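You operate a simulated robot arm through the tools that you are given. There is no shell and no other tool.

The job below is to be done with a simulated robot arm. You get a single attempt, and the scene is never put back.

JOB
Seal the grey tub in the lid press and put it back.
Fine: with the lid of its colour; push the empty sled back under the press.

The check looks at the end state, three seconds after you hand in, the way a careful person would. Anything else that was tipped, shoved, dropped, spilled or broken makes it a failure. Lids that push on must go on centred and level and be pressed home; caps that screw on are set level and turned clockwise until they are tight.

ROBOT AND FRAMES
A 7-joint arm with a two-finger parallel gripper, fixed in place. Base frame: the origin is at the foot of the arm, x ahead of it, y to its left, z up; the work surface is at about z = 0.68. Lengths are in m, angles in degrees, forces in N, time in s.
With the tool pointing down near the work surface it reaches from about 0.46 to 0.92 m from the base axis. Its first joint turns from -115.0 to 115.0 degrees. Payload 3.91 kg.
The TCP is the grasp point between the finger pads, 0.03 m short of the fingertips. In the tool frame z runs along the fingers and y along their closing line. The gripper opens to 0.11 m. The fingers are 0.02 m wide and 0.01 m thick; the gripper's body (0.048 by 0.112 m) begins 0.055 m behind the TCP.
Orientation is that of the tool frame in the base frame, as a unit quaternion [x, y, z, w]. With the fingers straight down and closing along the base's y, the tool's x points along the base's -x, its y along +y and its z along -z.

CONTROLS
- The arm moves only by the tool step_arm. Its argument "deltas" is a list of rows, each a list of 7 numbers: the turn, a rotation vector about the base's x, y, z in units of 45 degrees (1.0 is 45 degrees), then the shift along the base's x, y, z in units of 200 mm (1.0 is 200 mm), then the gripper command, from -1 (shut) to 1 (fully open), values between in proportion. In form: [[ax, ay, az, tx, ty, tz, grip], ...]. A call has 1 to 20 rows; each row is the pose to reach, as a shift and turn from the pose commanded when the call began. A call with a number of a shift or a turn outside -1 to 1 is refused whole. A row lasts 0.2 s, in which the tool goes at most 0.05 m and 8.6 degrees; a call with a longer step from one row to the next is refused whole, and so is a gripper value outside its range. Where a pose cannot be reached the arm comes as near as it can. A force on the tool above 90 N (or 10 N above the force at the start of the call, whichever is more), or a blocked arm, ends the call early, and 0.2 s more pass. The fingers move at their own pace (about 0.153 m/s each) and stop on an object; they squeeze with about 41 N. The grip force told is the motor's: it shows also when the fingers shut on nothing. Time passes only in rows, and 0.2 s behind the last, so rows that repeat a pose let the fingers close. The reply holds the time, the measured pose of the TCP, the force on the tool along the base axes, the opening and the grip force, in the units named above and with some noise, with the torque about the TCP (base axes, N m) and any sound that the robot's microphone picked up.
- Cameras (640 x 400 px; columns grow to the right, rows downward): "scene" is fixed at [0.4047, 0.496, 1.2658]; the picture's right is [-0.88, -0.47, 0.00], its down [-0.27, 0.51, -0.81] and it looks along [0.38, -0.72, -0.58] (base axes); focal length 355 px, centre (320, 200). "wrist" rides on the gripper at [0.072, 0.017, -0.103] in the tool frame; the picture's right is [-0.23, 0.97, 0.00], its down [-0.76, -0.18, -0.62] and it looks along [-0.61, -0.14, 0.78] (tool axes); focal length 222 px, centre (320, 200). There is no depth. A picture from a camera that has moved, and an enlarged one, comes with that camera's place and axes in the base frame and with its lens. The place of the scene camera against the robot may be out by one fixed shift of up to 0.012 m in any direction.
- get_image(camera): a new picture of that camera. The clock stands still meanwhile.
- move_column(by): slides the trunk up (or, below 0, down) by that many m; the arm rides with it, the base frame stays. It gives what a move gives, with no picture.
- close_up(camera, box): a new picture of the part [left, top, right, bottom] of that camera's present view, enlarged. The clock stands still meanwhile.
- finish_job(): hands the job in; it is judged then, once.

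Nothing tells you positions but the pictures and the camera data. Unless the task says otherwise, let go and move clear before handing in.

The tools are called as a command line: name --pt "numbers of a row" for each row, then --argument value for the rest, lists and objects as JSON in quotes. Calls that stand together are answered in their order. step_arm: Moves the arm, as the interface text tells. Its arguments: {"type":"object","properties":{"deltas":{"type":"array"}},"required":["deltas"]} The other tools are called the same way: move_column (by) slides the trunk up or down; get_image (camera) takes a picture; close_up (camera, box) takes an enlarged picture of a part of a camera's view; finish_job () hands the job in.

At the start:

```text
time_s: 0.0
eef_pos: [0.641, 0.1821, 1.0075]
tcp_rot: [0.0, 1.0, 0.0, 0.0]
force: [-1.4, 0.0, -0.2]
ft_torque: [0.03, 0.0, -0.03]
grip_width: 0.1099
gripper_force: 0.0
trunk travel left (down, up): [-0.625, 0.365]
```

scene: 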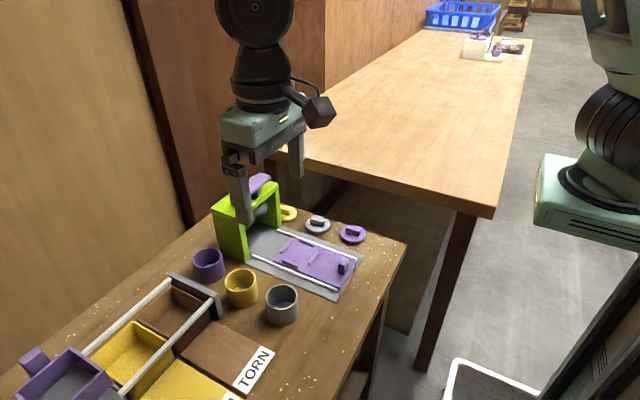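
wrist: 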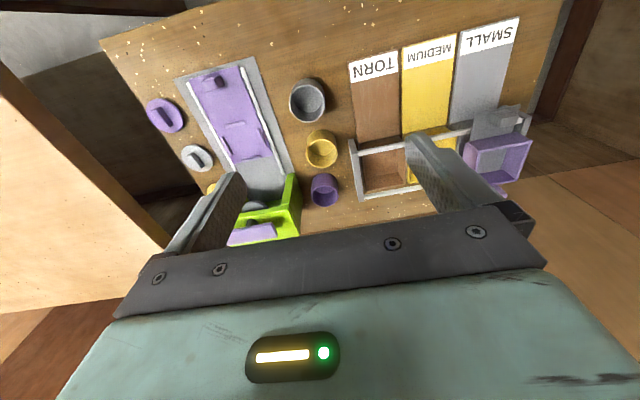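

I see a small table with three tubs (purple, yellow, grey), three lids (yellow, grey, purple), a green lid press with a purple sled pulled out, and a sorting tray. I'll look closer before moving.

close_up --camera "scene" --box '[180, 160, 420, 340]'

close_up --camera "wrist" --box '[120, 50, 360, 250]'

```text
2.22 times, centred on (300, 250) of scene
camera zoom: at [0.4047, 0.496, 1.2658], right [-0.88, -0.47, 0.0], down [-0.27, 0.51, -0.81], along [0.38, -0.72, -0.58], focal length 789 px, centre (364, 89)
```

zoom: 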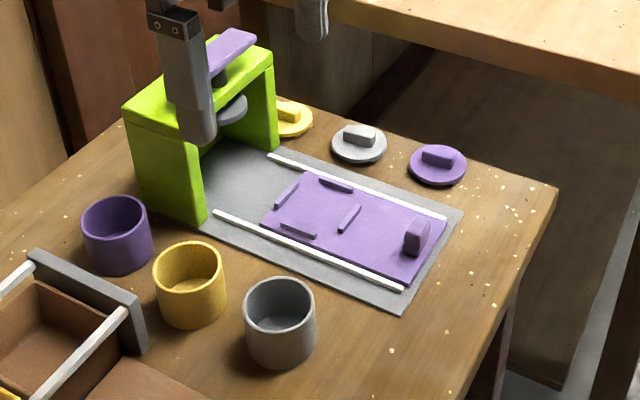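

```text
2.00 times, centred on (240, 150) of wrist
camera zoom: at [0.5697, 0.2, 1.1107], right [0.23, 0.97, 0.0], down [0.76, -0.18, 0.62], along [0.61, -0.14, -0.78], focal length 444 px, centre (480, 300)
```

zoom: 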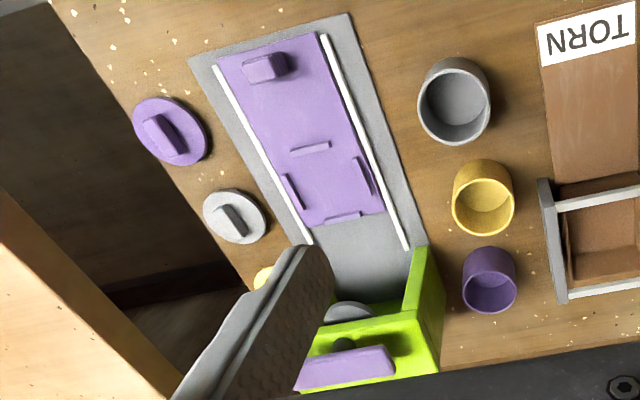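

The tub, lid, sled and press are laid out with the rails along x near y≈-0.01. I'll move over the press area for a better view.

step_arm --pt "0 0 0 -0.05 -0.22 0 1" --pt "0 0 0 -0.1 -0.44 0 1" --pt "0 0 0 -0.2 -0.66 0 1" --pt "0 0 0 -0.3 -0.85 0 1" --pt "0 0 0 -0.4 -0.95 0 1" --pt "0 0 0 -0.4 -0.95 0 1"

get_image --camera "wrist"

close_up --camera "scene" --box '[180, 150, 390, 300]'

```text
time_s: 1.4
eef_pos: [0.5605, -0.0078, 1.0059]
tcp_rot: [-0.001, 1.0, 0.0, 0.0]
force: [0.4, -0.3, -0.8]
ft_torque: [0.0, 0.0, 0.01]
grip_width: 0.1102
gripper_force: 0.1
trunk travel left (down, up): [-0.625, 0.365]
```

```text
taken
camera wrist: at [0.4886, 0.0098, 1.1102], right [0.23, 0.97, 0.0], down [0.76, -0.18, 0.62], along [0.61, -0.14, -0.78], focal length 222 px, centre (320, 200)
```

wrist: 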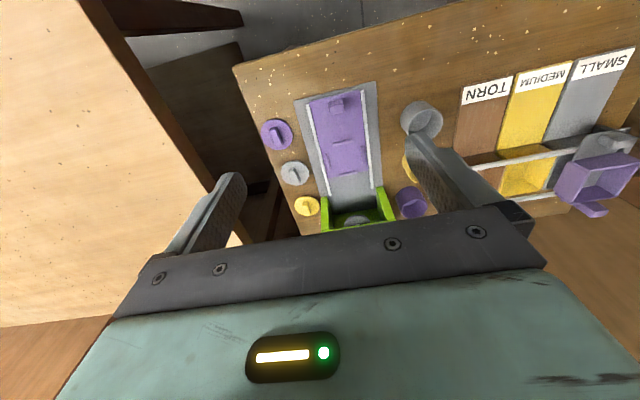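

```text
2.67 times, centred on (285, 225) of scene
camera zoom: at [0.4047, 0.496, 1.2658], right [-0.88, -0.47, 0.0], down [-0.27, 0.51, -0.81], along [0.38, -0.72, -0.58], focal length 946 px, centre (413, 133)
```

zoom: 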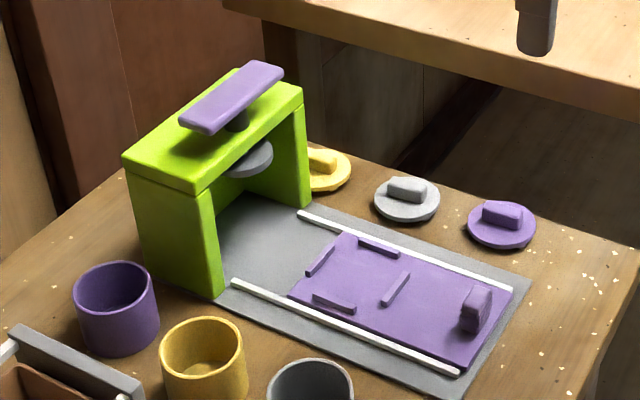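

The press is a push-down plunger with a purple bar, and the sled nest sits at about (0.726, -0.01). Next I'll hover over the grey tub to fix its position.

step_arm --pt "0 0 0 0.1 0.15 -0.13 1" --pt "0 0 0 0.2 0.3 -0.26 1" --pt "0 0 0 0.3 0.45 -0.39 1" --pt "0 0 0 0.4 0.6 -0.52 1" --pt "0 0 0 0.5 0.765 -0.65 1" --pt "0 0 0 0.5 0.765 -0.65 1"

get_image --camera "wrist"

get_image --camera "scene"

```text
time_s: 2.8
eef_pos: [0.6596, 0.1439, 0.875]
tcp_rot: [0.001, 1.0, 0.001, 0.0]
force: [0.6, 0.3, 0.2]
ft_torque: [0.0, 0.02, -0.03]
grip_width: 0.1099
gripper_force: 0.1
trunk travel left (down, up): [-0.625, 0.365]
```

```text
taken
camera wrist: at [0.5891, 0.1621, 0.9794], right [0.23, 0.97, 0.0], down [0.76, -0.18, 0.62], along [0.61, -0.14, -0.78], focal length 222 px, centre (320, 200)
```

wrist: 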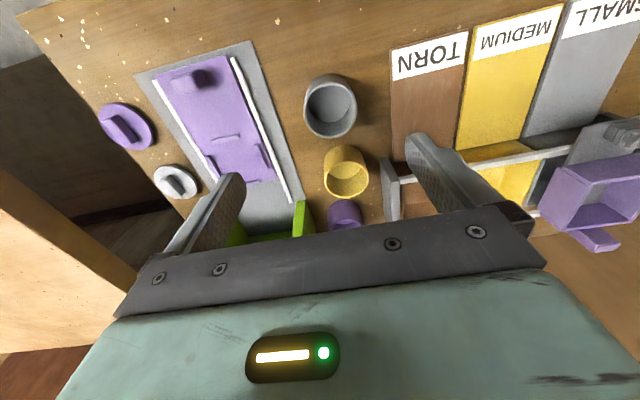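

```text
taken
```

scene: 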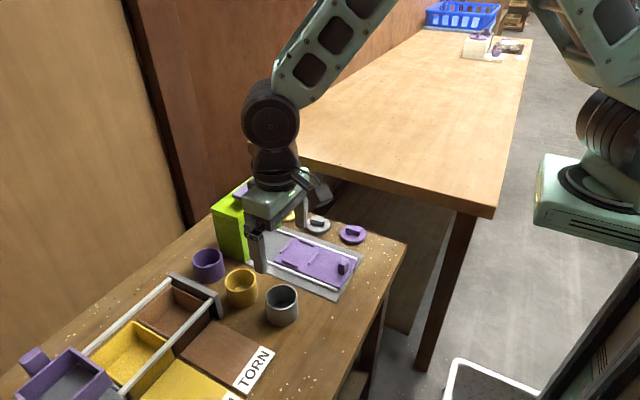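

The grey tub is in view in both cameras. I'll zoom in to measure its rim.

close_up --camera "wrist" --box '[280, 50, 400, 150]'

close_up --camera "scene" --box '[220, 250, 340, 340]'

```text
4.00 times, centred on (340, 100) of wrist
camera zoom: at [0.5891, 0.1621, 0.9794], right [0.23, 0.97, 0.0], down [0.76, -0.18, 0.62], along [0.61, -0.14, -0.78], focal length 888 px, centre (240, 600)
```

zoom: 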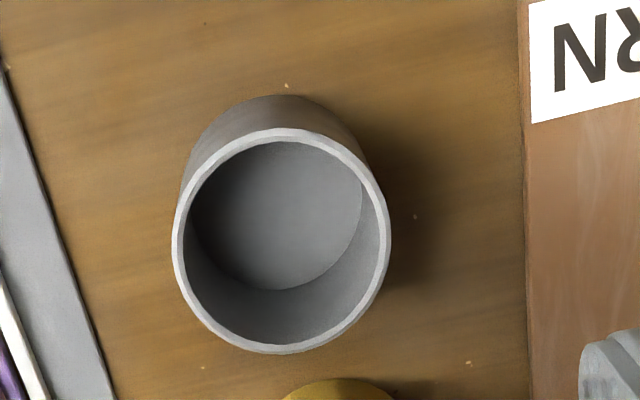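

```text
4.44 times, centred on (280, 295) of scene
camera zoom: at [0.4047, 0.496, 1.2658], right [-0.88, -0.47, 0.0], down [-0.27, 0.51, -0.81], along [0.38, -0.72, -0.58], focal length 1577 px, centre (498, -222)
```

zoom: 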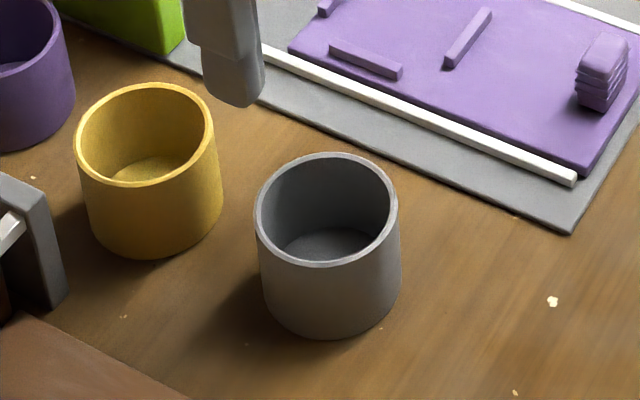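

From the wrist view the grey tub is at about (0.664, 0.156), rim z≈0.73; the scene camera is biased by roughly (+0.010, -0.013). I'll line up above it and check.

step_arm --pt "0 0 0 0.02 0.055 -0.15 1" --pt "0 0 0 0.02 0.055 -0.35 1" --pt "0 0 0 0.02 0.055 -0.45 1" --pt "0 0 0 0.02 0.055 -0.45 1"

get_image --camera "wrist"

close_up --camera "scene" --box '[220, 230, 340, 340]'

```text
time_s: 3.8
eef_pos: [0.665, 0.1577, 0.7864]
tcp_rot: [-0.001, 1.0, 0.0, 0.0]
force: [-0.3, 0.4, -0.5]
ft_torque: [-0.01, 0.02, 0.01]
grip_width: 0.11
gripper_force: 0.0
trunk travel left (down, up): [-0.625, 0.365]
```

```text
taken
camera wrist: at [0.5933, 0.1746, 0.8902], right [0.23, 0.97, 0.0], down [0.76, -0.18, 0.62], along [0.61, -0.14, -0.78], focal length 222 px, centre (320, 200)
```

wrist: 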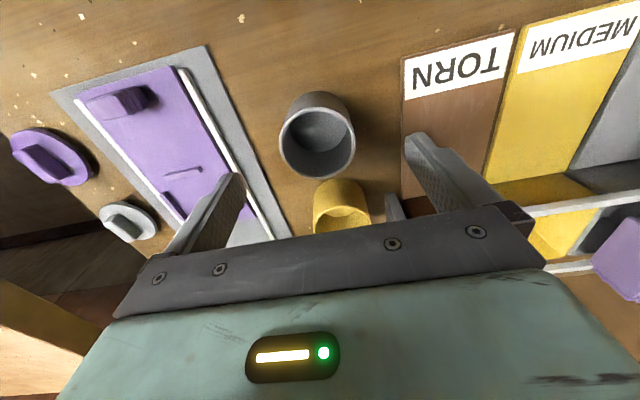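

```text
3.64 times, centred on (280, 285) of scene
camera zoom: at [0.4047, 0.496, 1.2658], right [-0.88, -0.47, 0.0], down [-0.27, 0.51, -0.81], along [0.38, -0.72, -0.58], focal length 1291 px, centre (466, -109)
```

zoom: 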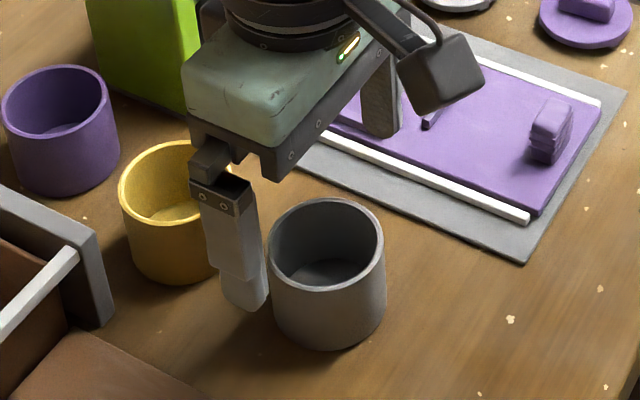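

The tub is centred between the fingers. I'll descend and grip it near the rim.

step_arm --pt "0 0 0 -0.004 0 -0.12 1" --pt "0 0 0 -0.004 0 -0.24 1" --pt "0 0 0 -0.004 0 -0.325 1" --pt "0 0 0 -0.004 0 -0.325 0.5" --pt "0 0 0 -0.004 0 -0.325 0.2" --pt "0 0 0 -0.004 0 -0.325 -0.3" --pt "0 0 0 -0.004 0 -0.325 -0.3" --pt "0 0 0 -0.004 0 -0.325 -0.3"

get_image --camera "wrist"

close_up --camera "scene" --box '[220, 230, 340, 340]'

```text
time_s: 5.6
eef_pos: [0.6642, 0.1569, 0.722]
tcp_rot: [0.0, 1.0, 0.0, 0.001]
force: [-0.8, 0.0, -0.1]
ft_torque: [0.01, -0.02, 0.0]
grip_width: 0.0585
gripper_force: 41.2
trunk travel left (down, up): [-0.625, 0.365]
```

```text
taken
camera wrist: at [0.5932, 0.1745, 0.8257], right [0.23, 0.97, 0.0], down [0.76, -0.18, 0.62], along [0.61, -0.14, -0.78], focal length 222 px, centre (320, 200)
```

wrist: 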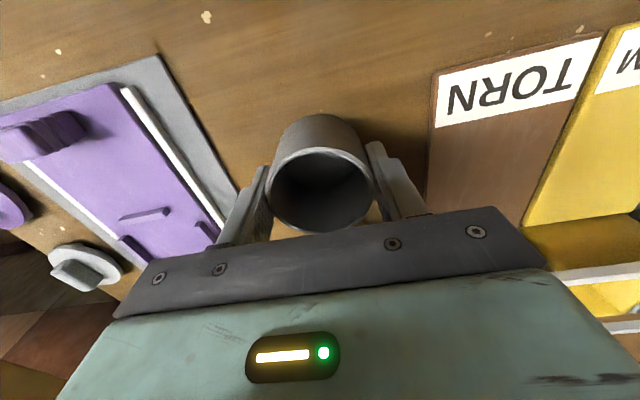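

```text
3.64 times, centred on (280, 285) of scene
camera zoom: at [0.4047, 0.496, 1.2658], right [-0.88, -0.47, 0.0], down [-0.27, 0.51, -0.81], along [0.38, -0.72, -0.58], focal length 1291 px, centre (466, -109)
```

zoom: 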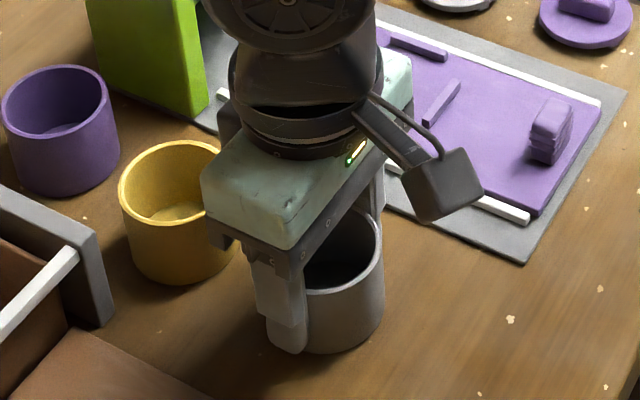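

The grey tub is held (home spot ≈ (0.664, 0.156), TCP z 0.722). I'll lift it and take a clear look at the sled's nest.

step_arm --pt "0 0 0 0 0 0.1 -0.3" --pt "0 0 0 0 0 0.3 -0.3" --pt "0 0 0 0 0 0.5 -0.3" --pt "0 0 0 0.04 -0.06 0.65 -0.3" --pt "0 0 0 0.08 -0.13 0.79 -0.3" --pt "0 0 0 0.08 -0.13 0.79 -0.3"

get_image --camera "wrist"

close_up --camera "wrist" --box '[160, 70, 320, 210]'

get_image --camera "scene"

```text
time_s: 7.0
eef_pos: [0.6789, 0.1296, 0.8811]
tcp_rot: [0.0, 1.0, 0.0, 0.001]
force: [-0.1, 0.3, -0.3]
ft_torque: [0.0, -0.03, 0.04]
grip_width: 0.0584
gripper_force: 40.9
trunk travel left (down, up): [-0.625, 0.365]
```

```text
taken
camera wrist: at [0.6077, 0.1477, 0.986], right [0.23, 0.97, 0.0], down [0.76, -0.18, 0.62], along [0.61, -0.14, -0.78], focal length 222 px, centre (320, 200)
```

wrist: 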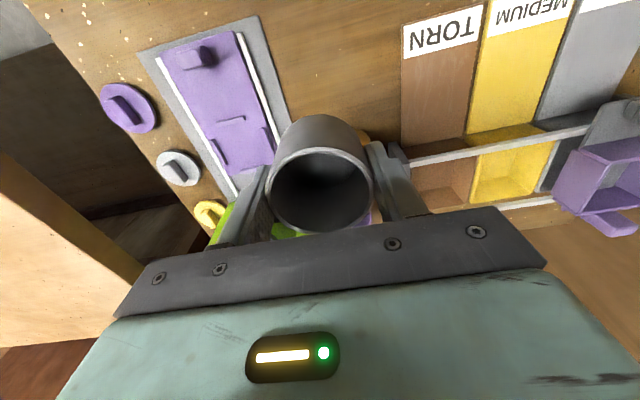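

```text
2.86 times, centred on (240, 140) of wrist
camera zoom: at [0.6077, 0.1477, 0.986], right [0.23, 0.97, 0.0], down [0.76, -0.18, 0.62], along [0.61, -0.14, -0.78], focal length 635 px, centre (549, 371)
```

zoom: 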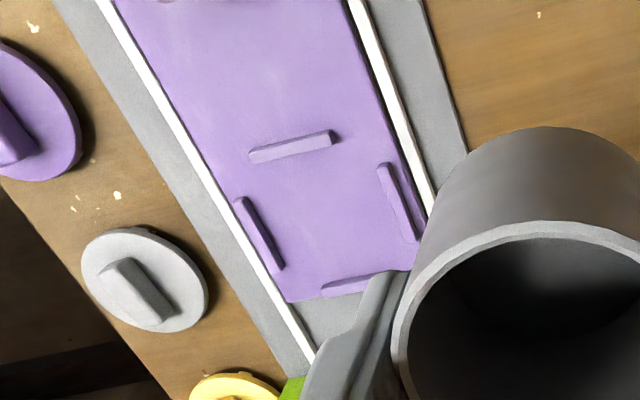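

```text
taken
```

scene: 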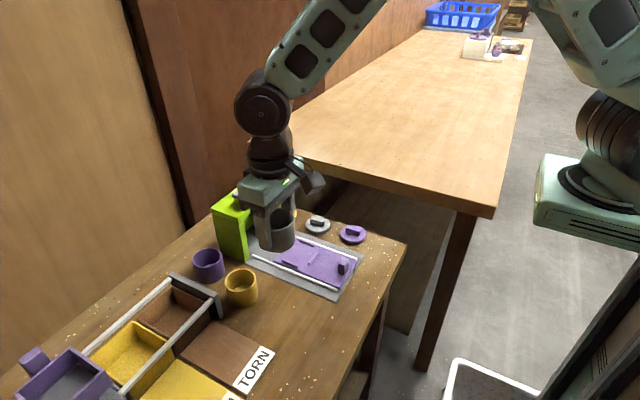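

From the wrist view the nest centre is about (0.717, 0.009), with ridges ±0.037. I'll bring the tub above the nest and check alignment before lowering.

step_arm --pt "0 0 0 0.06 -0.2 0 -0.3" --pt "0 0 0 0.12 -0.4 0 -0.3" --pt "0 0 0 0.184 -0.61 -0.05 -0.3" --pt "0 0 0 0.184 -0.61 -0.25 -0.3" --pt "0 0 0 0.184 -0.61 -0.45 -0.3" --pt "0 0 0 0.184 -0.61 -0.575 -0.3" --pt "0 0 0 0.184 -0.61 -0.575 -0.3"

get_image --camera "wrist"

close_up --camera "scene" --box '[230, 190, 370, 300]'

```text
time_s: 8.6
eef_pos: [0.7183, 0.0091, 0.7649]
tcp_rot: [-0.001, 1.0, 0.0, 0.0]
force: [0.6, -0.4, 0.3]
ft_torque: [0.0, -0.01, 0.0]
grip_width: 0.0585
gripper_force: 40.7
trunk travel left (down, up): [-0.625, 0.365]
```

```text
taken
camera wrist: at [0.6463, 0.0271, 0.8681], right [0.23, 0.97, 0.0], down [0.76, -0.18, 0.62], along [0.61, -0.14, -0.78], focal length 222 px, centre (320, 200)
```

wrist: 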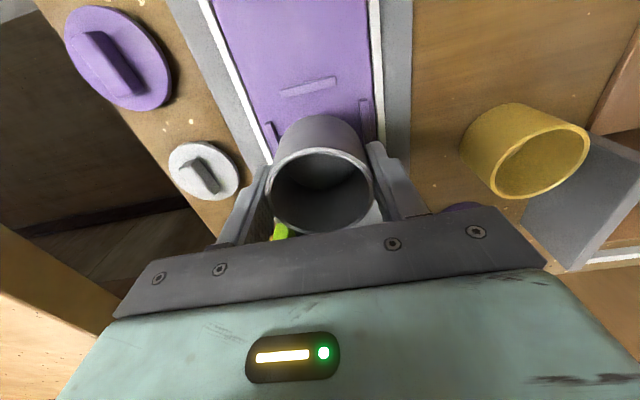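

```text
3.64 times, centred on (300, 245) of scene
camera zoom: at [0.4047, 0.496, 1.2658], right [-0.88, -0.47, 0.0], down [-0.27, 0.51, -0.81], along [0.38, -0.72, -0.58], focal length 1291 px, centre (393, 36)
```

zoom: 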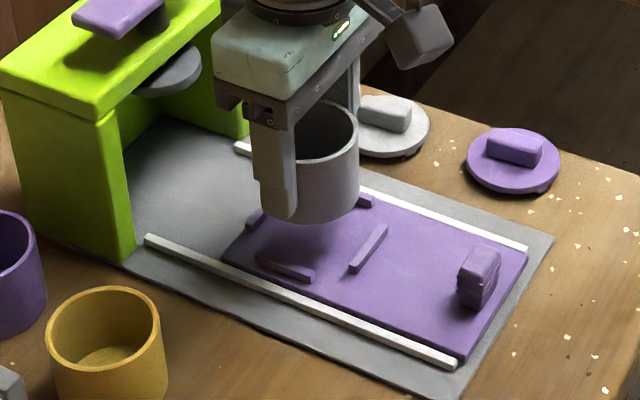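

The tub is over the nest (within ~1–2 mm). I'll lower slowly, watching the force for contact.

step_arm --pt "0 0 0 0 0.007 -0.06 -0.3" --pt "0 0 0 0 0.007 -0.12 -0.3" --pt "0 0 0 0 0.007 -0.12 -0.3"

close_up --camera "scene" --box '[240, 210, 340, 290]'

close_up --camera "wrist" --box '[220, 40, 420, 240]'

```text
time_s: 9.4
eef_pos: [0.7182, 0.0107, 0.7419]
tcp_rot: [0.0, 1.0, 0.0, 0.001]
force: [0.2, 0.0, -0.2]
ft_torque: [0.03, -0.03, -0.03]
grip_width: 0.0588
gripper_force: 41.3
trunk travel left (down, up): [-0.625, 0.365]
```

```text
5.00 times, centred on (290, 250) of scene
camera zoom: at [0.4047, 0.496, 1.2658], right [-0.88, -0.47, 0.0], down [-0.27, 0.51, -0.81], along [0.38, -0.72, -0.58], focal length 1774 px, centre (470, -50)
```

zoom: 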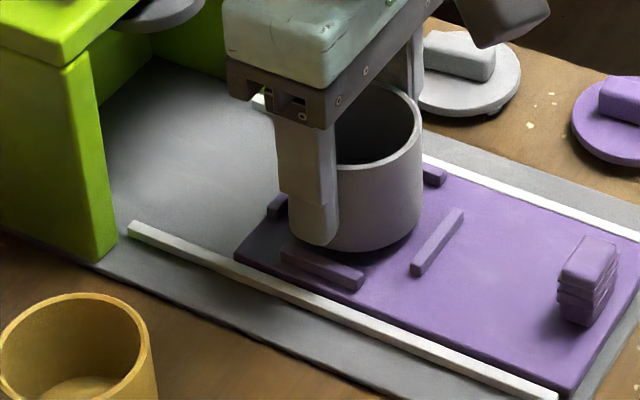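

```text
2.00 times, centred on (320, 140) of wrist
camera zoom: at [0.6464, 0.0289, 0.8445], right [0.23, 0.97, 0.0], down [0.76, -0.18, 0.62], along [0.61, -0.14, -0.78], focal length 444 px, centre (320, 320)
```

zoom: 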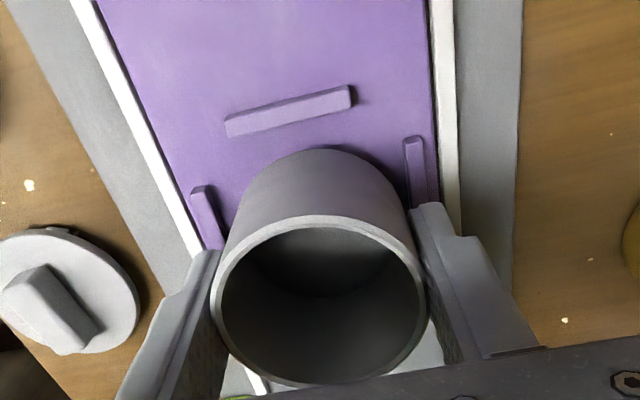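

Alignment still looks good with even gaps around. Lowering the last millimetres.

step_arm --pt "0 0 0 0 0 -0.01 -0.3" --pt "0 0 0 0 0 -0.02 -0.3" --pt "0 0 0 0 0 -0.03 -0.3" --pt "0 0 0 0 0 -0.03 -0.3"

close_up --camera "scene" --box '[240, 210, 340, 290]'

```text
time_s: 10.4
eef_pos: [0.7182, 0.0103, 0.7359]
tcp_rot: [0.0, 1.0, 0.0, 0.0]
force: [-0.1, -0.7, 0.3]
ft_torque: [-0.02, -0.02, -0.02]
grip_width: 0.059
gripper_force: 40.8
trunk travel left (down, up): [-0.625, 0.365]
```

```text
5.00 times, centred on (290, 250) of scene
camera zoom: at [0.4047, 0.496, 1.2658], right [-0.88, -0.47, 0.0], down [-0.27, 0.51, -0.81], along [0.38, -0.72, -0.58], focal length 1774 px, centre (470, -50)
```

zoom: 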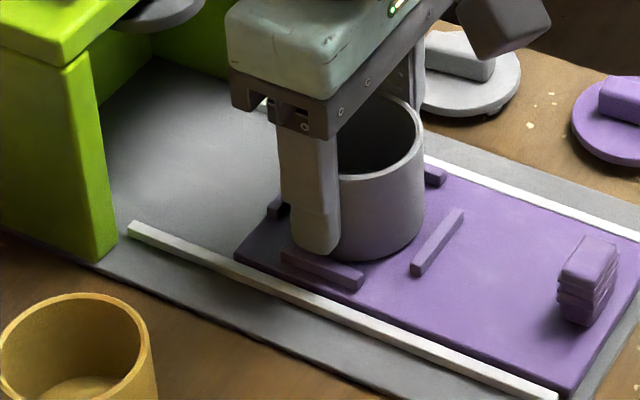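

No contact yet; continuing down gently.

step_arm --pt "0 0 0 0 0 -0.005 -0.3" --pt "0 0 0 0 0 -0.01 -0.3" --pt "0 0 0 0 0 -0.01 -0.3"

step_arm --pt "0 0 0 0 0 -0.005 -0.3" --pt "0 0 0 0 0 -0.01 -0.3" --pt "0 0 0 0 0 -0.01 -0.3"

```text
time_s: 11.2
eef_pos: [0.7188, 0.0111, 0.7342]
tcp_rot: [0.0, 1.0, 0.0, 0.001]
force: [0.5, 0.2, 15.1]
ft_torque: [-0.05, 0.11, 0.01]
grip_width: 0.0586
gripper_force: 41.1
trunk travel left (down, up): [-0.625, 0.365]
```

```text
time_s: 12.0
eef_pos: [0.7177, 0.0107, 0.7318]
tcp_rot: [0.0, 1.0, 0.0, 0.001]
force: [5.0, 3.7, 19.1]
ft_torque: [0.17, -0.09, -0.06]
grip_width: 0.0586
gripper_force: 41.2
trunk travel left (down, up): [-0.625, 0.365]
```

Contact at TCP z≈0.734: the tub stands in the nest. Releasing and rising.

step_arm --pt "0 0 0 0 0 0.01 -0.3" --pt "0 0 0 0 0 0.01 0.3" --pt "0 0 0 0 0 0.01 0.6" --pt "0 0 0 0 0 0.01 0.6" --pt "0 0 0 0 0 0.1 0.6" --pt "0 0 0 0 0 0.3 0.6" --pt "0 0 0 0 0 0.5 0.6" --pt "0 0 0 0 -0.2 0.65 0.6" --pt "0 0 0 0 -0.3 0.8 0.6" --pt "0 0 0 0 -0.3 0.8 0.6"

get_image --camera "wrist"

close_up --camera "scene" --box '[230, 190, 370, 300]'

```text
time_s: 14.2
eef_pos: [0.7158, -0.0501, 0.8898]
tcp_rot: [-0.001, 1.0, 0.0, 0.0]
force: [-0.4, 0.3, -0.4]
ft_torque: [0.01, -0.01, 0.0]
grip_width: 0.0881
gripper_force: 0.1
trunk travel left (down, up): [-0.625, 0.365]
```

```text
taken
camera wrist: at [0.6449, -0.0324, 0.9944], right [0.23, 0.97, 0.0], down [0.76, -0.18, 0.62], along [0.61, -0.14, -0.78], focal length 222 px, centre (320, 200)
```

wrist: 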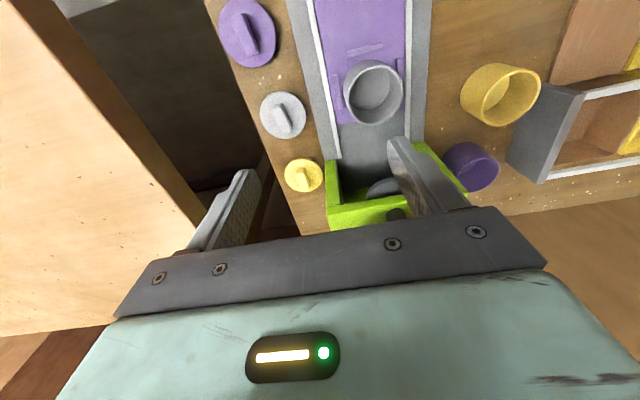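

```text
3.64 times, centred on (300, 245) of scene
camera zoom: at [0.4047, 0.496, 1.2658], right [-0.88, -0.47, 0.0], down [-0.27, 0.51, -0.81], along [0.38, -0.72, -0.58], focal length 1291 px, centre (393, 36)
```

zoom: 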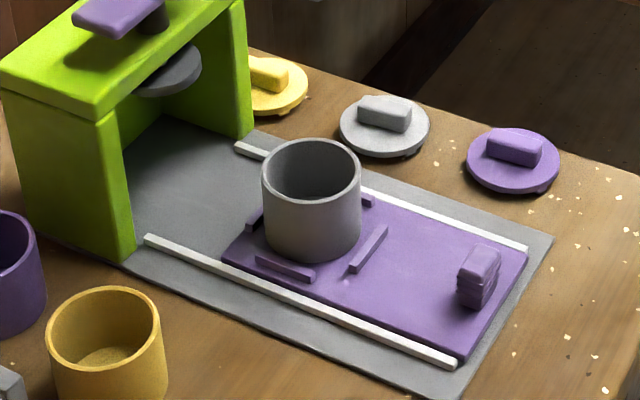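

The tub stands in the nest. Now measuring the grey lid and tub rim.

close_up --camera "wrist" --box '[250, 50, 410, 150]'

close_up --camera "scene" --box '[290, 200, 350, 240]'

```text
4.00 times, centred on (330, 100) of wrist
camera zoom: at [0.6449, -0.0324, 0.9944], right [0.23, 0.97, 0.0], down [0.76, -0.18, 0.62], along [0.61, -0.14, -0.78], focal length 888 px, centre (280, 600)
```

zoom: 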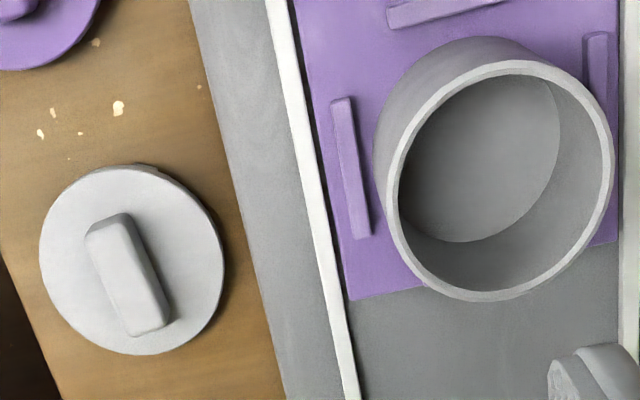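

```text
10.00 times, centred on (320, 220) of scene
camera zoom: at [0.4047, 0.496, 1.2658], right [-0.88, -0.47, 0.0], down [-0.27, 0.51, -0.81], along [0.38, -0.72, -0.58], focal length 3549 px, centre (320, 0)
```

zoom: 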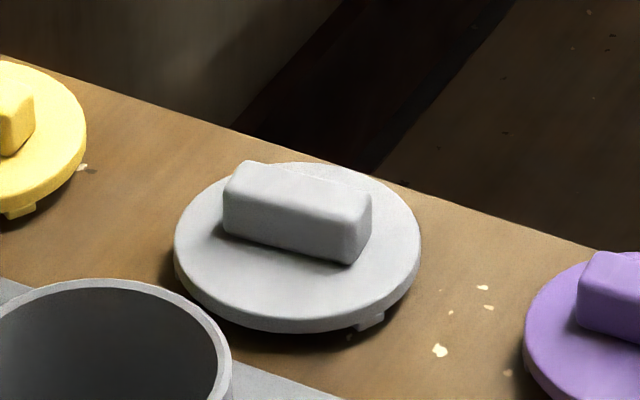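

Grey lid is at about (0.729, -0.103), its bar about 5° off x. I'll hover above it with matching yaw and recheck.

step_arm --pt "0 0 0.06 0.03 -0.15 -0.05 0.4" --pt "0 0 0.12 0.0625 -0.264 -0.2 0.2" --pt "0 0 0.12 0.0625 -0.264 -0.4 0" --pt "0 0 0.12 0.0625 -0.264 -0.55 0" --pt "0 0 0.12 0.0625 -0.264 -0.55 0"

close_up --camera "wrist" --box '[200, 60, 440, 240]'

close_up --camera "scene" --box '[270, 180, 370, 250]'

```text
time_s: 15.4
eef_pos: [0.7303, -0.1015, 0.779]
tcp_rot: [-0.047, 0.999, 0.0, 0.001]
force: [0.0, -0.2, -0.2]
ft_torque: [0.01, -0.02, -0.01]
grip_width: 0.0551
gripper_force: 0.0
trunk travel left (down, up): [-0.625, 0.365]
```

```text
2.22 times, centred on (320, 150) of wrist
camera zoom: at [0.6569, -0.0913, 0.8834], right [0.13, 0.99, 0.0], down [0.78, -0.1, 0.62], along [0.62, -0.08, -0.78], focal length 494 px, centre (320, 311)
```

zoom: 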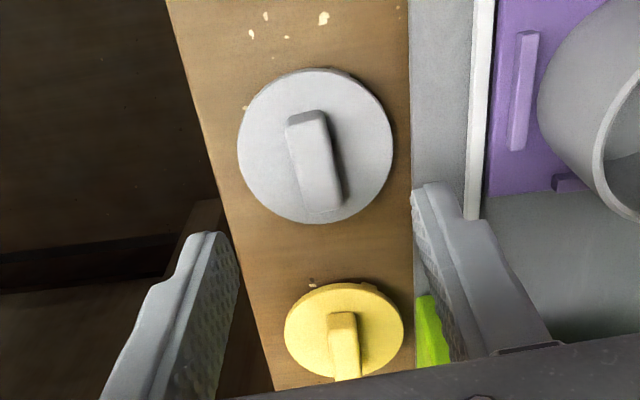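

```text
5.71 times, centred on (320, 215) of scene
camera zoom: at [0.4047, 0.496, 1.2658], right [-0.88, -0.47, 0.0], down [-0.27, 0.51, -0.81], along [0.38, -0.72, -0.58], focal length 2028 px, centre (320, 114)
```

zoom: 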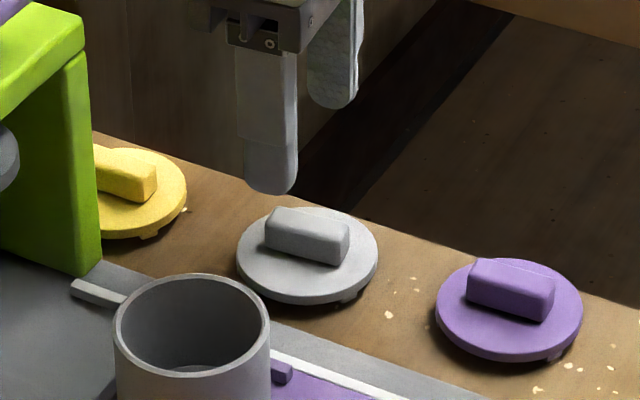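

The lid centre is at (0.728, -0.103) directly under the gripper. Descending to straddle the bar.

step_arm --pt "0 0 0 -0.005 0 -0.12 0" --pt "0 0 0 -0.005 0 -0.22 0" --pt "0 0 0 -0.005 0 -0.265 0" --pt "0 0 0 -0.005 0 -0.265 0"

close_up --camera "wrist" --box '[200, 90, 440, 270]'

close_up --camera "scene" --box '[290, 195, 350, 240]'

```text
time_s: 16.4
eef_pos: [0.7299, -0.1018, 0.7276]
tcp_rot: [-0.046, 0.999, 0.0, 0.0]
force: [-0.9, -0.5, -0.4]
ft_torque: [-0.02, -0.01, 0.0]
grip_width: 0.0548
gripper_force: 0.1
trunk travel left (down, up): [-0.625, 0.365]
```

```text
2.22 times, centred on (320, 180) of wrist
camera zoom: at [0.6561, -0.0918, 0.8314], right [0.13, 0.99, 0.0], down [0.77, -0.1, 0.62], along [0.62, -0.08, -0.78], focal length 494 px, centre (320, 244)
```

zoom: 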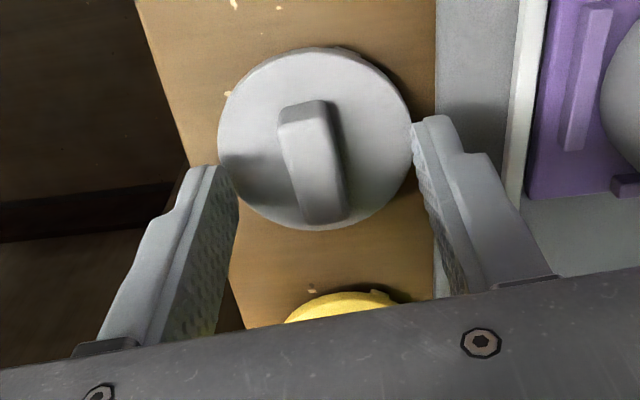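

```text
8.89 times, centred on (320, 218) of scene
camera zoom: at [0.4047, 0.496, 1.2658], right [-0.88, -0.47, 0.0], down [-0.27, 0.51, -0.81], along [0.38, -0.72, -0.58], focal length 3155 px, centre (320, 44)
```

zoom: 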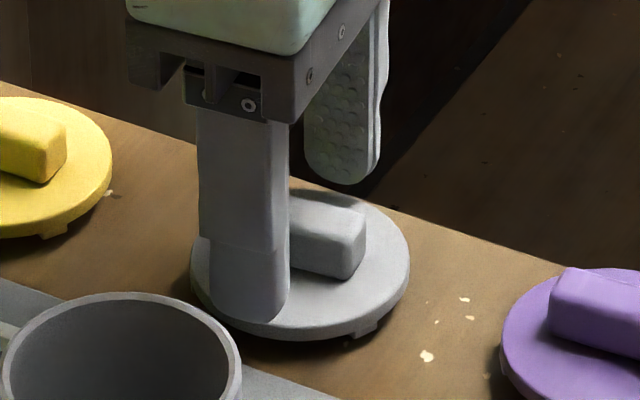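

The fingers straddle the bar, just above the disc. I'll creep down to find the disc surface.

step_arm --pt "0 0 0 0 0 -0.01 0" --pt "0 0 0 0 0 -0.02 0" --pt "0 0 0 0 0 -0.02 0"

close_up --camera "scene" --box '[290, 195, 350, 240]'

```text
time_s: 17.2
eef_pos: [0.7283, -0.1034, 0.7243]
tcp_rot: [-0.047, 0.999, 0.0, 0.0]
force: [0.1, 0.1, -0.8]
ft_torque: [0.01, -0.03, 0.06]
grip_width: 0.0549
gripper_force: 0.0
trunk travel left (down, up): [-0.625, 0.365]
```

```text
8.89 times, centred on (320, 218) of scene
camera zoom: at [0.4047, 0.496, 1.2658], right [-0.88, -0.47, 0.0], down [-0.27, 0.51, -0.81], along [0.38, -0.72, -0.58], focal length 3155 px, centre (320, 44)
```

zoom: 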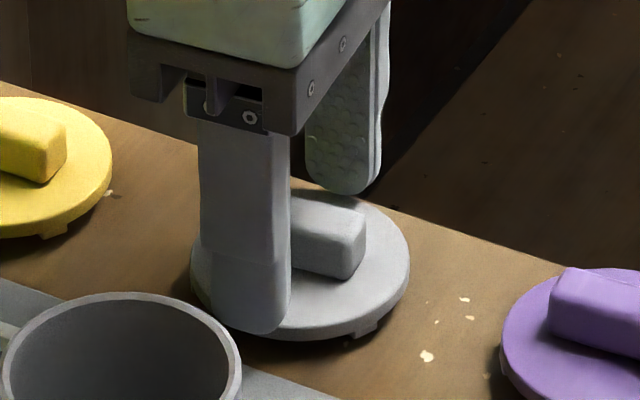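

No contact yet; this height gives enough of the bar. Closing on it.

step_arm --pt "0 0 0 0 0 -0.005 -0.4" --pt "0 0 0 0 0 -0.005 -0.8" --pt "0 0 0 0 0 -0.005 -1" --pt "0 0 0 0 0 -0.005 -1" --pt "0 0 0 0 0 -0.005 -1"

close_up --camera "scene" --box '[290, 195, 350, 240]'

close_up --camera "wrist" --box '[200, 90, 440, 270]'

```text
time_s: 18.4
eef_pos: [0.7288, -0.1028, 0.723]
tcp_rot: [-0.047, 0.999, 0.0, 0.0]
force: [-0.5, -0.5, 0.8]
ft_torque: [-0.01, -0.02, -0.01]
grip_width: 0.0129
gripper_force: 40.8
trunk travel left (down, up): [-0.625, 0.365]
```

```text
8.89 times, centred on (320, 218) of scene
camera zoom: at [0.4047, 0.496, 1.2658], right [-0.88, -0.47, 0.0], down [-0.27, 0.51, -0.81], along [0.38, -0.72, -0.58], focal length 3155 px, centre (320, 44)
```

zoom: 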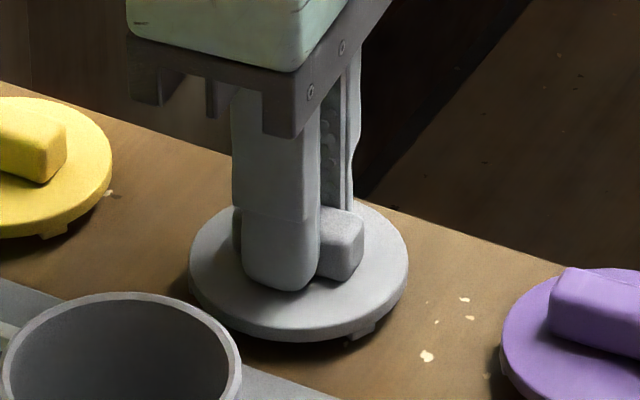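

```text
2.22 times, centred on (320, 180) of wrist
camera zoom: at [0.6562, -0.0921, 0.8263], right [0.13, 0.99, 0.0], down [0.78, -0.1, 0.62], along [0.62, -0.08, -0.78], focal length 494 px, centre (320, 244)
```

zoom: 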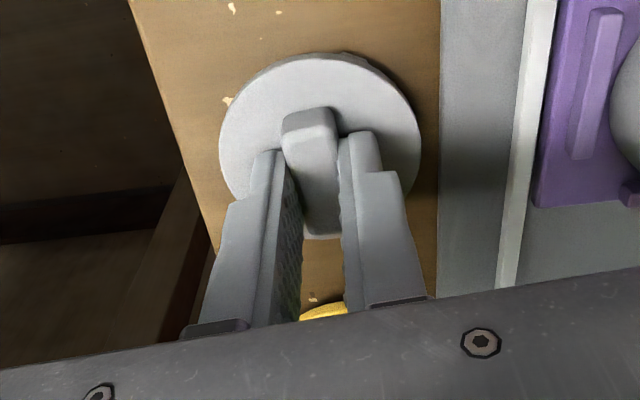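

The bar is gripped, lid centred on the tool. I'll lift and bring it over the tub, straightening the yaw.

step_arm --pt "0 0 0 0 0 0.1 -1" --pt "0 0 0 0 0 0.3 -1" --pt "0 0 0 0 0 0.5 -1" --pt "0 0 -0.04 -0.02 0.2 0.5 -1" --pt "0 0 -0.08 -0.04 0.4 0.5 -1" --pt "0 0 -0.12 -0.0585 0.5675 0.5 -1" --pt "0 0 -0.12 -0.0585 0.5675 0.3825 -1" --pt "0 0 -0.12 -0.0585 0.5675 0.3825 -1"

close_up --camera "scene" --box '[260, 190, 340, 260]'

close_up --camera "wrist" --box '[200, 60, 440, 240]'

```text
time_s: 20.2
eef_pos: [0.7166, 0.0111, 0.7998]
tcp_rot: [0.001, 1.0, 0.0, 0.0]
force: [-0.4, -0.2, -0.3]
ft_torque: [-0.03, 0.01, -0.03]
grip_width: 0.013
gripper_force: 40.9
trunk travel left (down, up): [-0.625, 0.365]
```

```text
5.71 times, centred on (300, 225) of scene
camera zoom: at [0.4047, 0.496, 1.2658], right [-0.88, -0.47, 0.0], down [-0.27, 0.51, -0.81], along [0.38, -0.72, -0.58], focal length 2028 px, centre (434, 57)
```

zoom: 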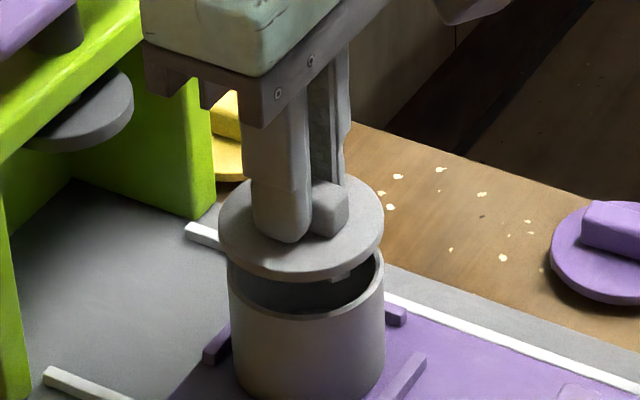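

```text
2.22 times, centred on (320, 150) of wrist
camera zoom: at [0.6454, 0.0295, 0.9028], right [0.23, 0.97, 0.0], down [0.76, -0.18, 0.62], along [0.61, -0.14, -0.78], focal length 494 px, centre (320, 311)
```

zoom: 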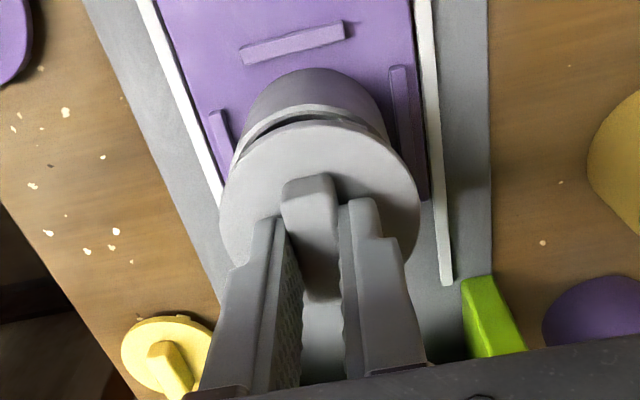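

The lid looks concentric with the tub within about a millimetre. Lowering toward the rim.

step_arm --pt "0 0 0 0 0 -0.03 -1" --pt "0 0 0 0 0 -0.06 -1" --pt "0 0 0 0 0 -0.06 -1"

close_up --camera "scene" --box '[275, 210, 325, 250]'

close_up --camera "wrist" --box '[200, 60, 440, 240]'

```text
time_s: 21.0
eef_pos: [0.7171, 0.0117, 0.7866]
tcp_rot: [0.0, 1.0, 0.001, 0.0]
force: [0.0, -0.2, 0.5]
ft_torque: [0.02, 0.02, 0.0]
grip_width: 0.0128
gripper_force: 40.3
trunk travel left (down, up): [-0.625, 0.365]
```

```text
10.00 times, centred on (300, 230) of scene
camera zoom: at [0.4047, 0.496, 1.2658], right [-0.88, -0.47, 0.0], down [-0.27, 0.51, -0.81], along [0.38, -0.72, -0.58], focal length 3549 px, centre (520, -100)
```

zoom: 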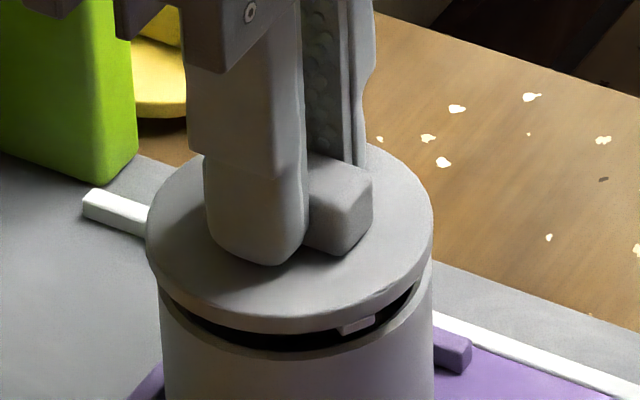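

```text
2.22 times, centred on (320, 150) of wrist
camera zoom: at [0.6458, 0.0286, 0.8908], right [0.23, 0.97, 0.0], down [0.76, -0.18, 0.62], along [0.61, -0.14, -0.78], focal length 494 px, centre (320, 311)
```

zoom: 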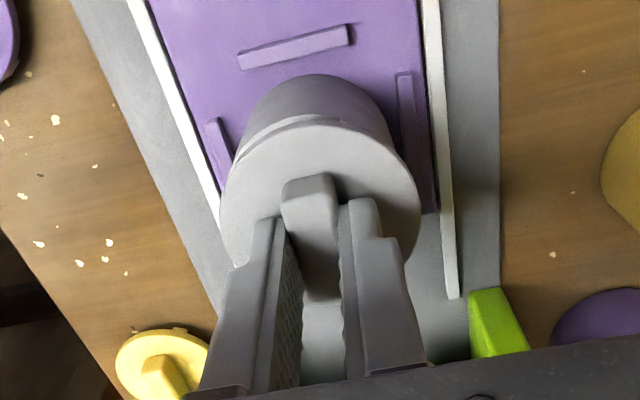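

The lid's almost down; I'll zoom to verify concentricity.

close_up --camera "wrist" --box '[265, 80, 375, 170]'

close_up --camera "scene" --box '[280, 220, 320, 250]'

```text
4.44 times, centred on (320, 125) of wrist
camera zoom: at [0.6458, 0.0286, 0.8908], right [0.23, 0.97, 0.0], down [0.76, -0.18, 0.62], along [0.61, -0.14, -0.78], focal length 987 px, centre (320, 533)
```

zoom: 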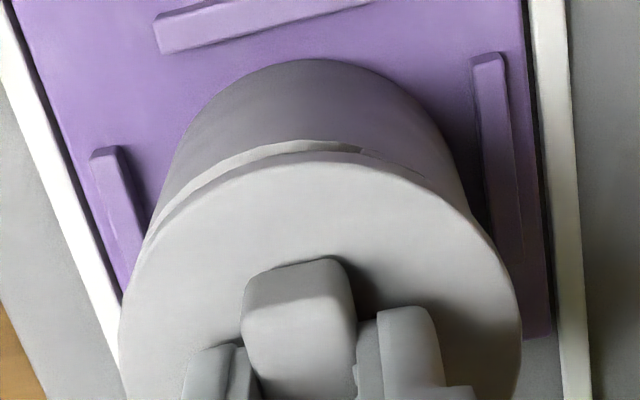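

```text
13.33 times, centred on (300, 235) of scene
camera zoom: at [0.4047, 0.496, 1.2658], right [-0.88, -0.47, 0.0], down [-0.27, 0.51, -0.81], along [0.38, -0.72, -0.58], focal length 4732 px, centre (587, -267)
```

zoom: 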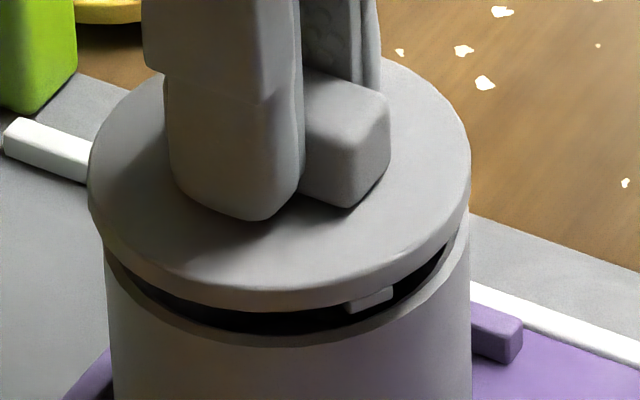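

Concentric within ~1 mm; I'll nudge y by -0.8 mm and lower in small steps until contact.

step_arm --pt "0 0 0 0 -0.004 -0.005 -1" --pt "0 0 0 0 -0.004 -0.01 -1" --pt "0 0 0 0 -0.004 -0.015 -1" --pt "0 0 0 0 -0.004 -0.015 -1"

close_up --camera "scene" --box '[280, 220, 320, 250]'

```text
time_s: 22.0
eef_pos: [0.7171, 0.0097, 0.7849]
tcp_rot: [0.0, 1.0, 0.0, 0.001]
force: [0.4, 1.0, -0.3]
ft_torque: [0.0, 0.01, -0.03]
grip_width: 0.0128
gripper_force: 41.2
trunk travel left (down, up): [-0.625, 0.365]
```

```text
13.33 times, centred on (300, 235) of scene
camera zoom: at [0.4047, 0.496, 1.2658], right [-0.88, -0.47, 0.0], down [-0.27, 0.51, -0.81], along [0.38, -0.72, -0.58], focal length 4732 px, centre (587, -267)
```

zoom: 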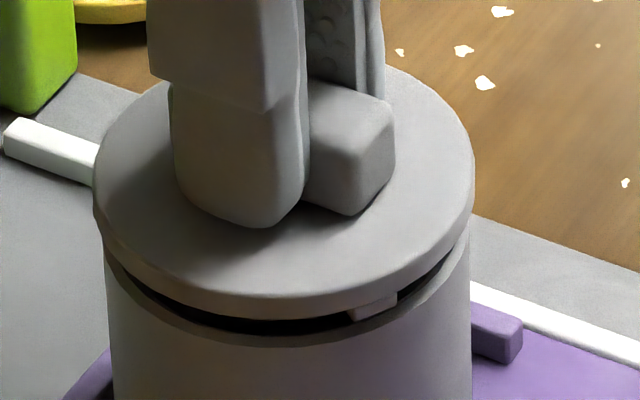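

Continuing down in small steps.

step_arm --pt "0 0 0 0 0 -0.005 -1" --pt "0 0 0 0 0 -0.01 -1" --pt "0 0 0 0 0 -0.01 -1"

step_arm --pt "0 0 0 0 0 -0.005 -1" --pt "0 0 0 0 0 -0.01 -1" --pt "0 0 0 0 0 -0.01 -1"

close_up --camera "scene" --box '[280, 220, 320, 250]'

```text
time_s: 22.8
eef_pos: [0.7165, 0.0097, 0.7826]
tcp_rot: [0.0, 1.0, 0.0, 0.0]
force: [-0.4, -0.2, 0.3]
ft_torque: [-0.02, 0.01, 0.02]
grip_width: 0.0127
gripper_force: 41.1
trunk travel left (down, up): [-0.625, 0.365]
```

```text
time_s: 23.6
eef_pos: [0.7174, 0.0106, 0.7809]
tcp_rot: [0.0, 1.0, 0.0, 0.0]
force: [0.1, -0.2, 0.1]
ft_torque: [0.0, -0.02, 0.0]
grip_width: 0.013
gripper_force: 40.9
trunk travel left (down, up): [-0.625, 0.365]
```

```text
13.33 times, centred on (300, 235) of scene
camera zoom: at [0.4047, 0.496, 1.2658], right [-0.88, -0.47, 0.0], down [-0.27, 0.51, -0.81], along [0.38, -0.72, -0.58], focal length 4732 px, centre (587, -267)
```

zoom: 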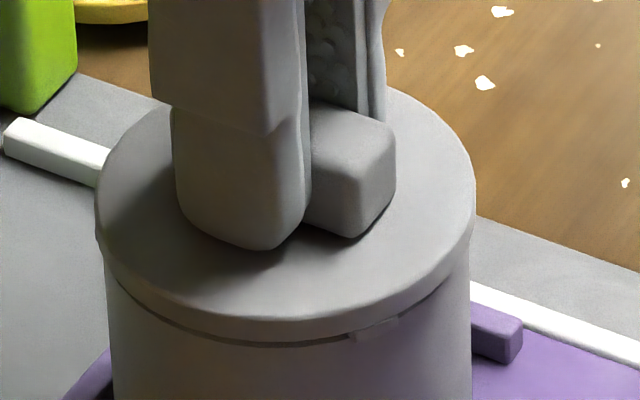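

Almost touching; stepping down half a millimetre at a time.

step_arm --pt "0 0 0 0 0 -0.005 -1" --pt "0 0 0 0 0 -0.005 -1"

step_arm --pt "0 0 0 0 0 -0.005 -1" --pt "0 0 0 0 0 -0.005 -1"

close_up --camera "scene" --box '[280, 220, 320, 250]'

```text
time_s: 24.2
eef_pos: [0.718, 0.0102, 0.7809]
tcp_rot: [0.0, 1.0, -0.001, 0.002]
force: [-0.1, 0.0, 10.4]
ft_torque: [-0.03, 0.02, 0.03]
grip_width: 0.013
gripper_force: 41.2
trunk travel left (down, up): [-0.625, 0.365]
```

```text
time_s: 24.8
eef_pos: [0.7178, 0.0101, 0.7801]
tcp_rot: [-0.002, 1.0, 0.0, 0.001]
force: [0.6, 1.5, 18.6]
ft_torque: [0.03, -0.01, 0.03]
grip_width: 0.0129
gripper_force: 40.5
trunk travel left (down, up): [-0.625, 0.365]
```

```text
13.33 times, centred on (300, 235) of scene
camera zoom: at [0.4047, 0.496, 1.2658], right [-0.88, -0.47, 0.0], down [-0.27, 0.51, -0.81], along [0.38, -0.72, -0.58], focal length 4732 px, centre (587, -267)
```

zoom: 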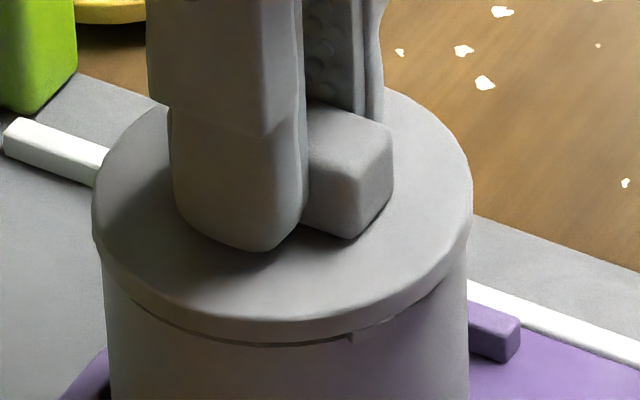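

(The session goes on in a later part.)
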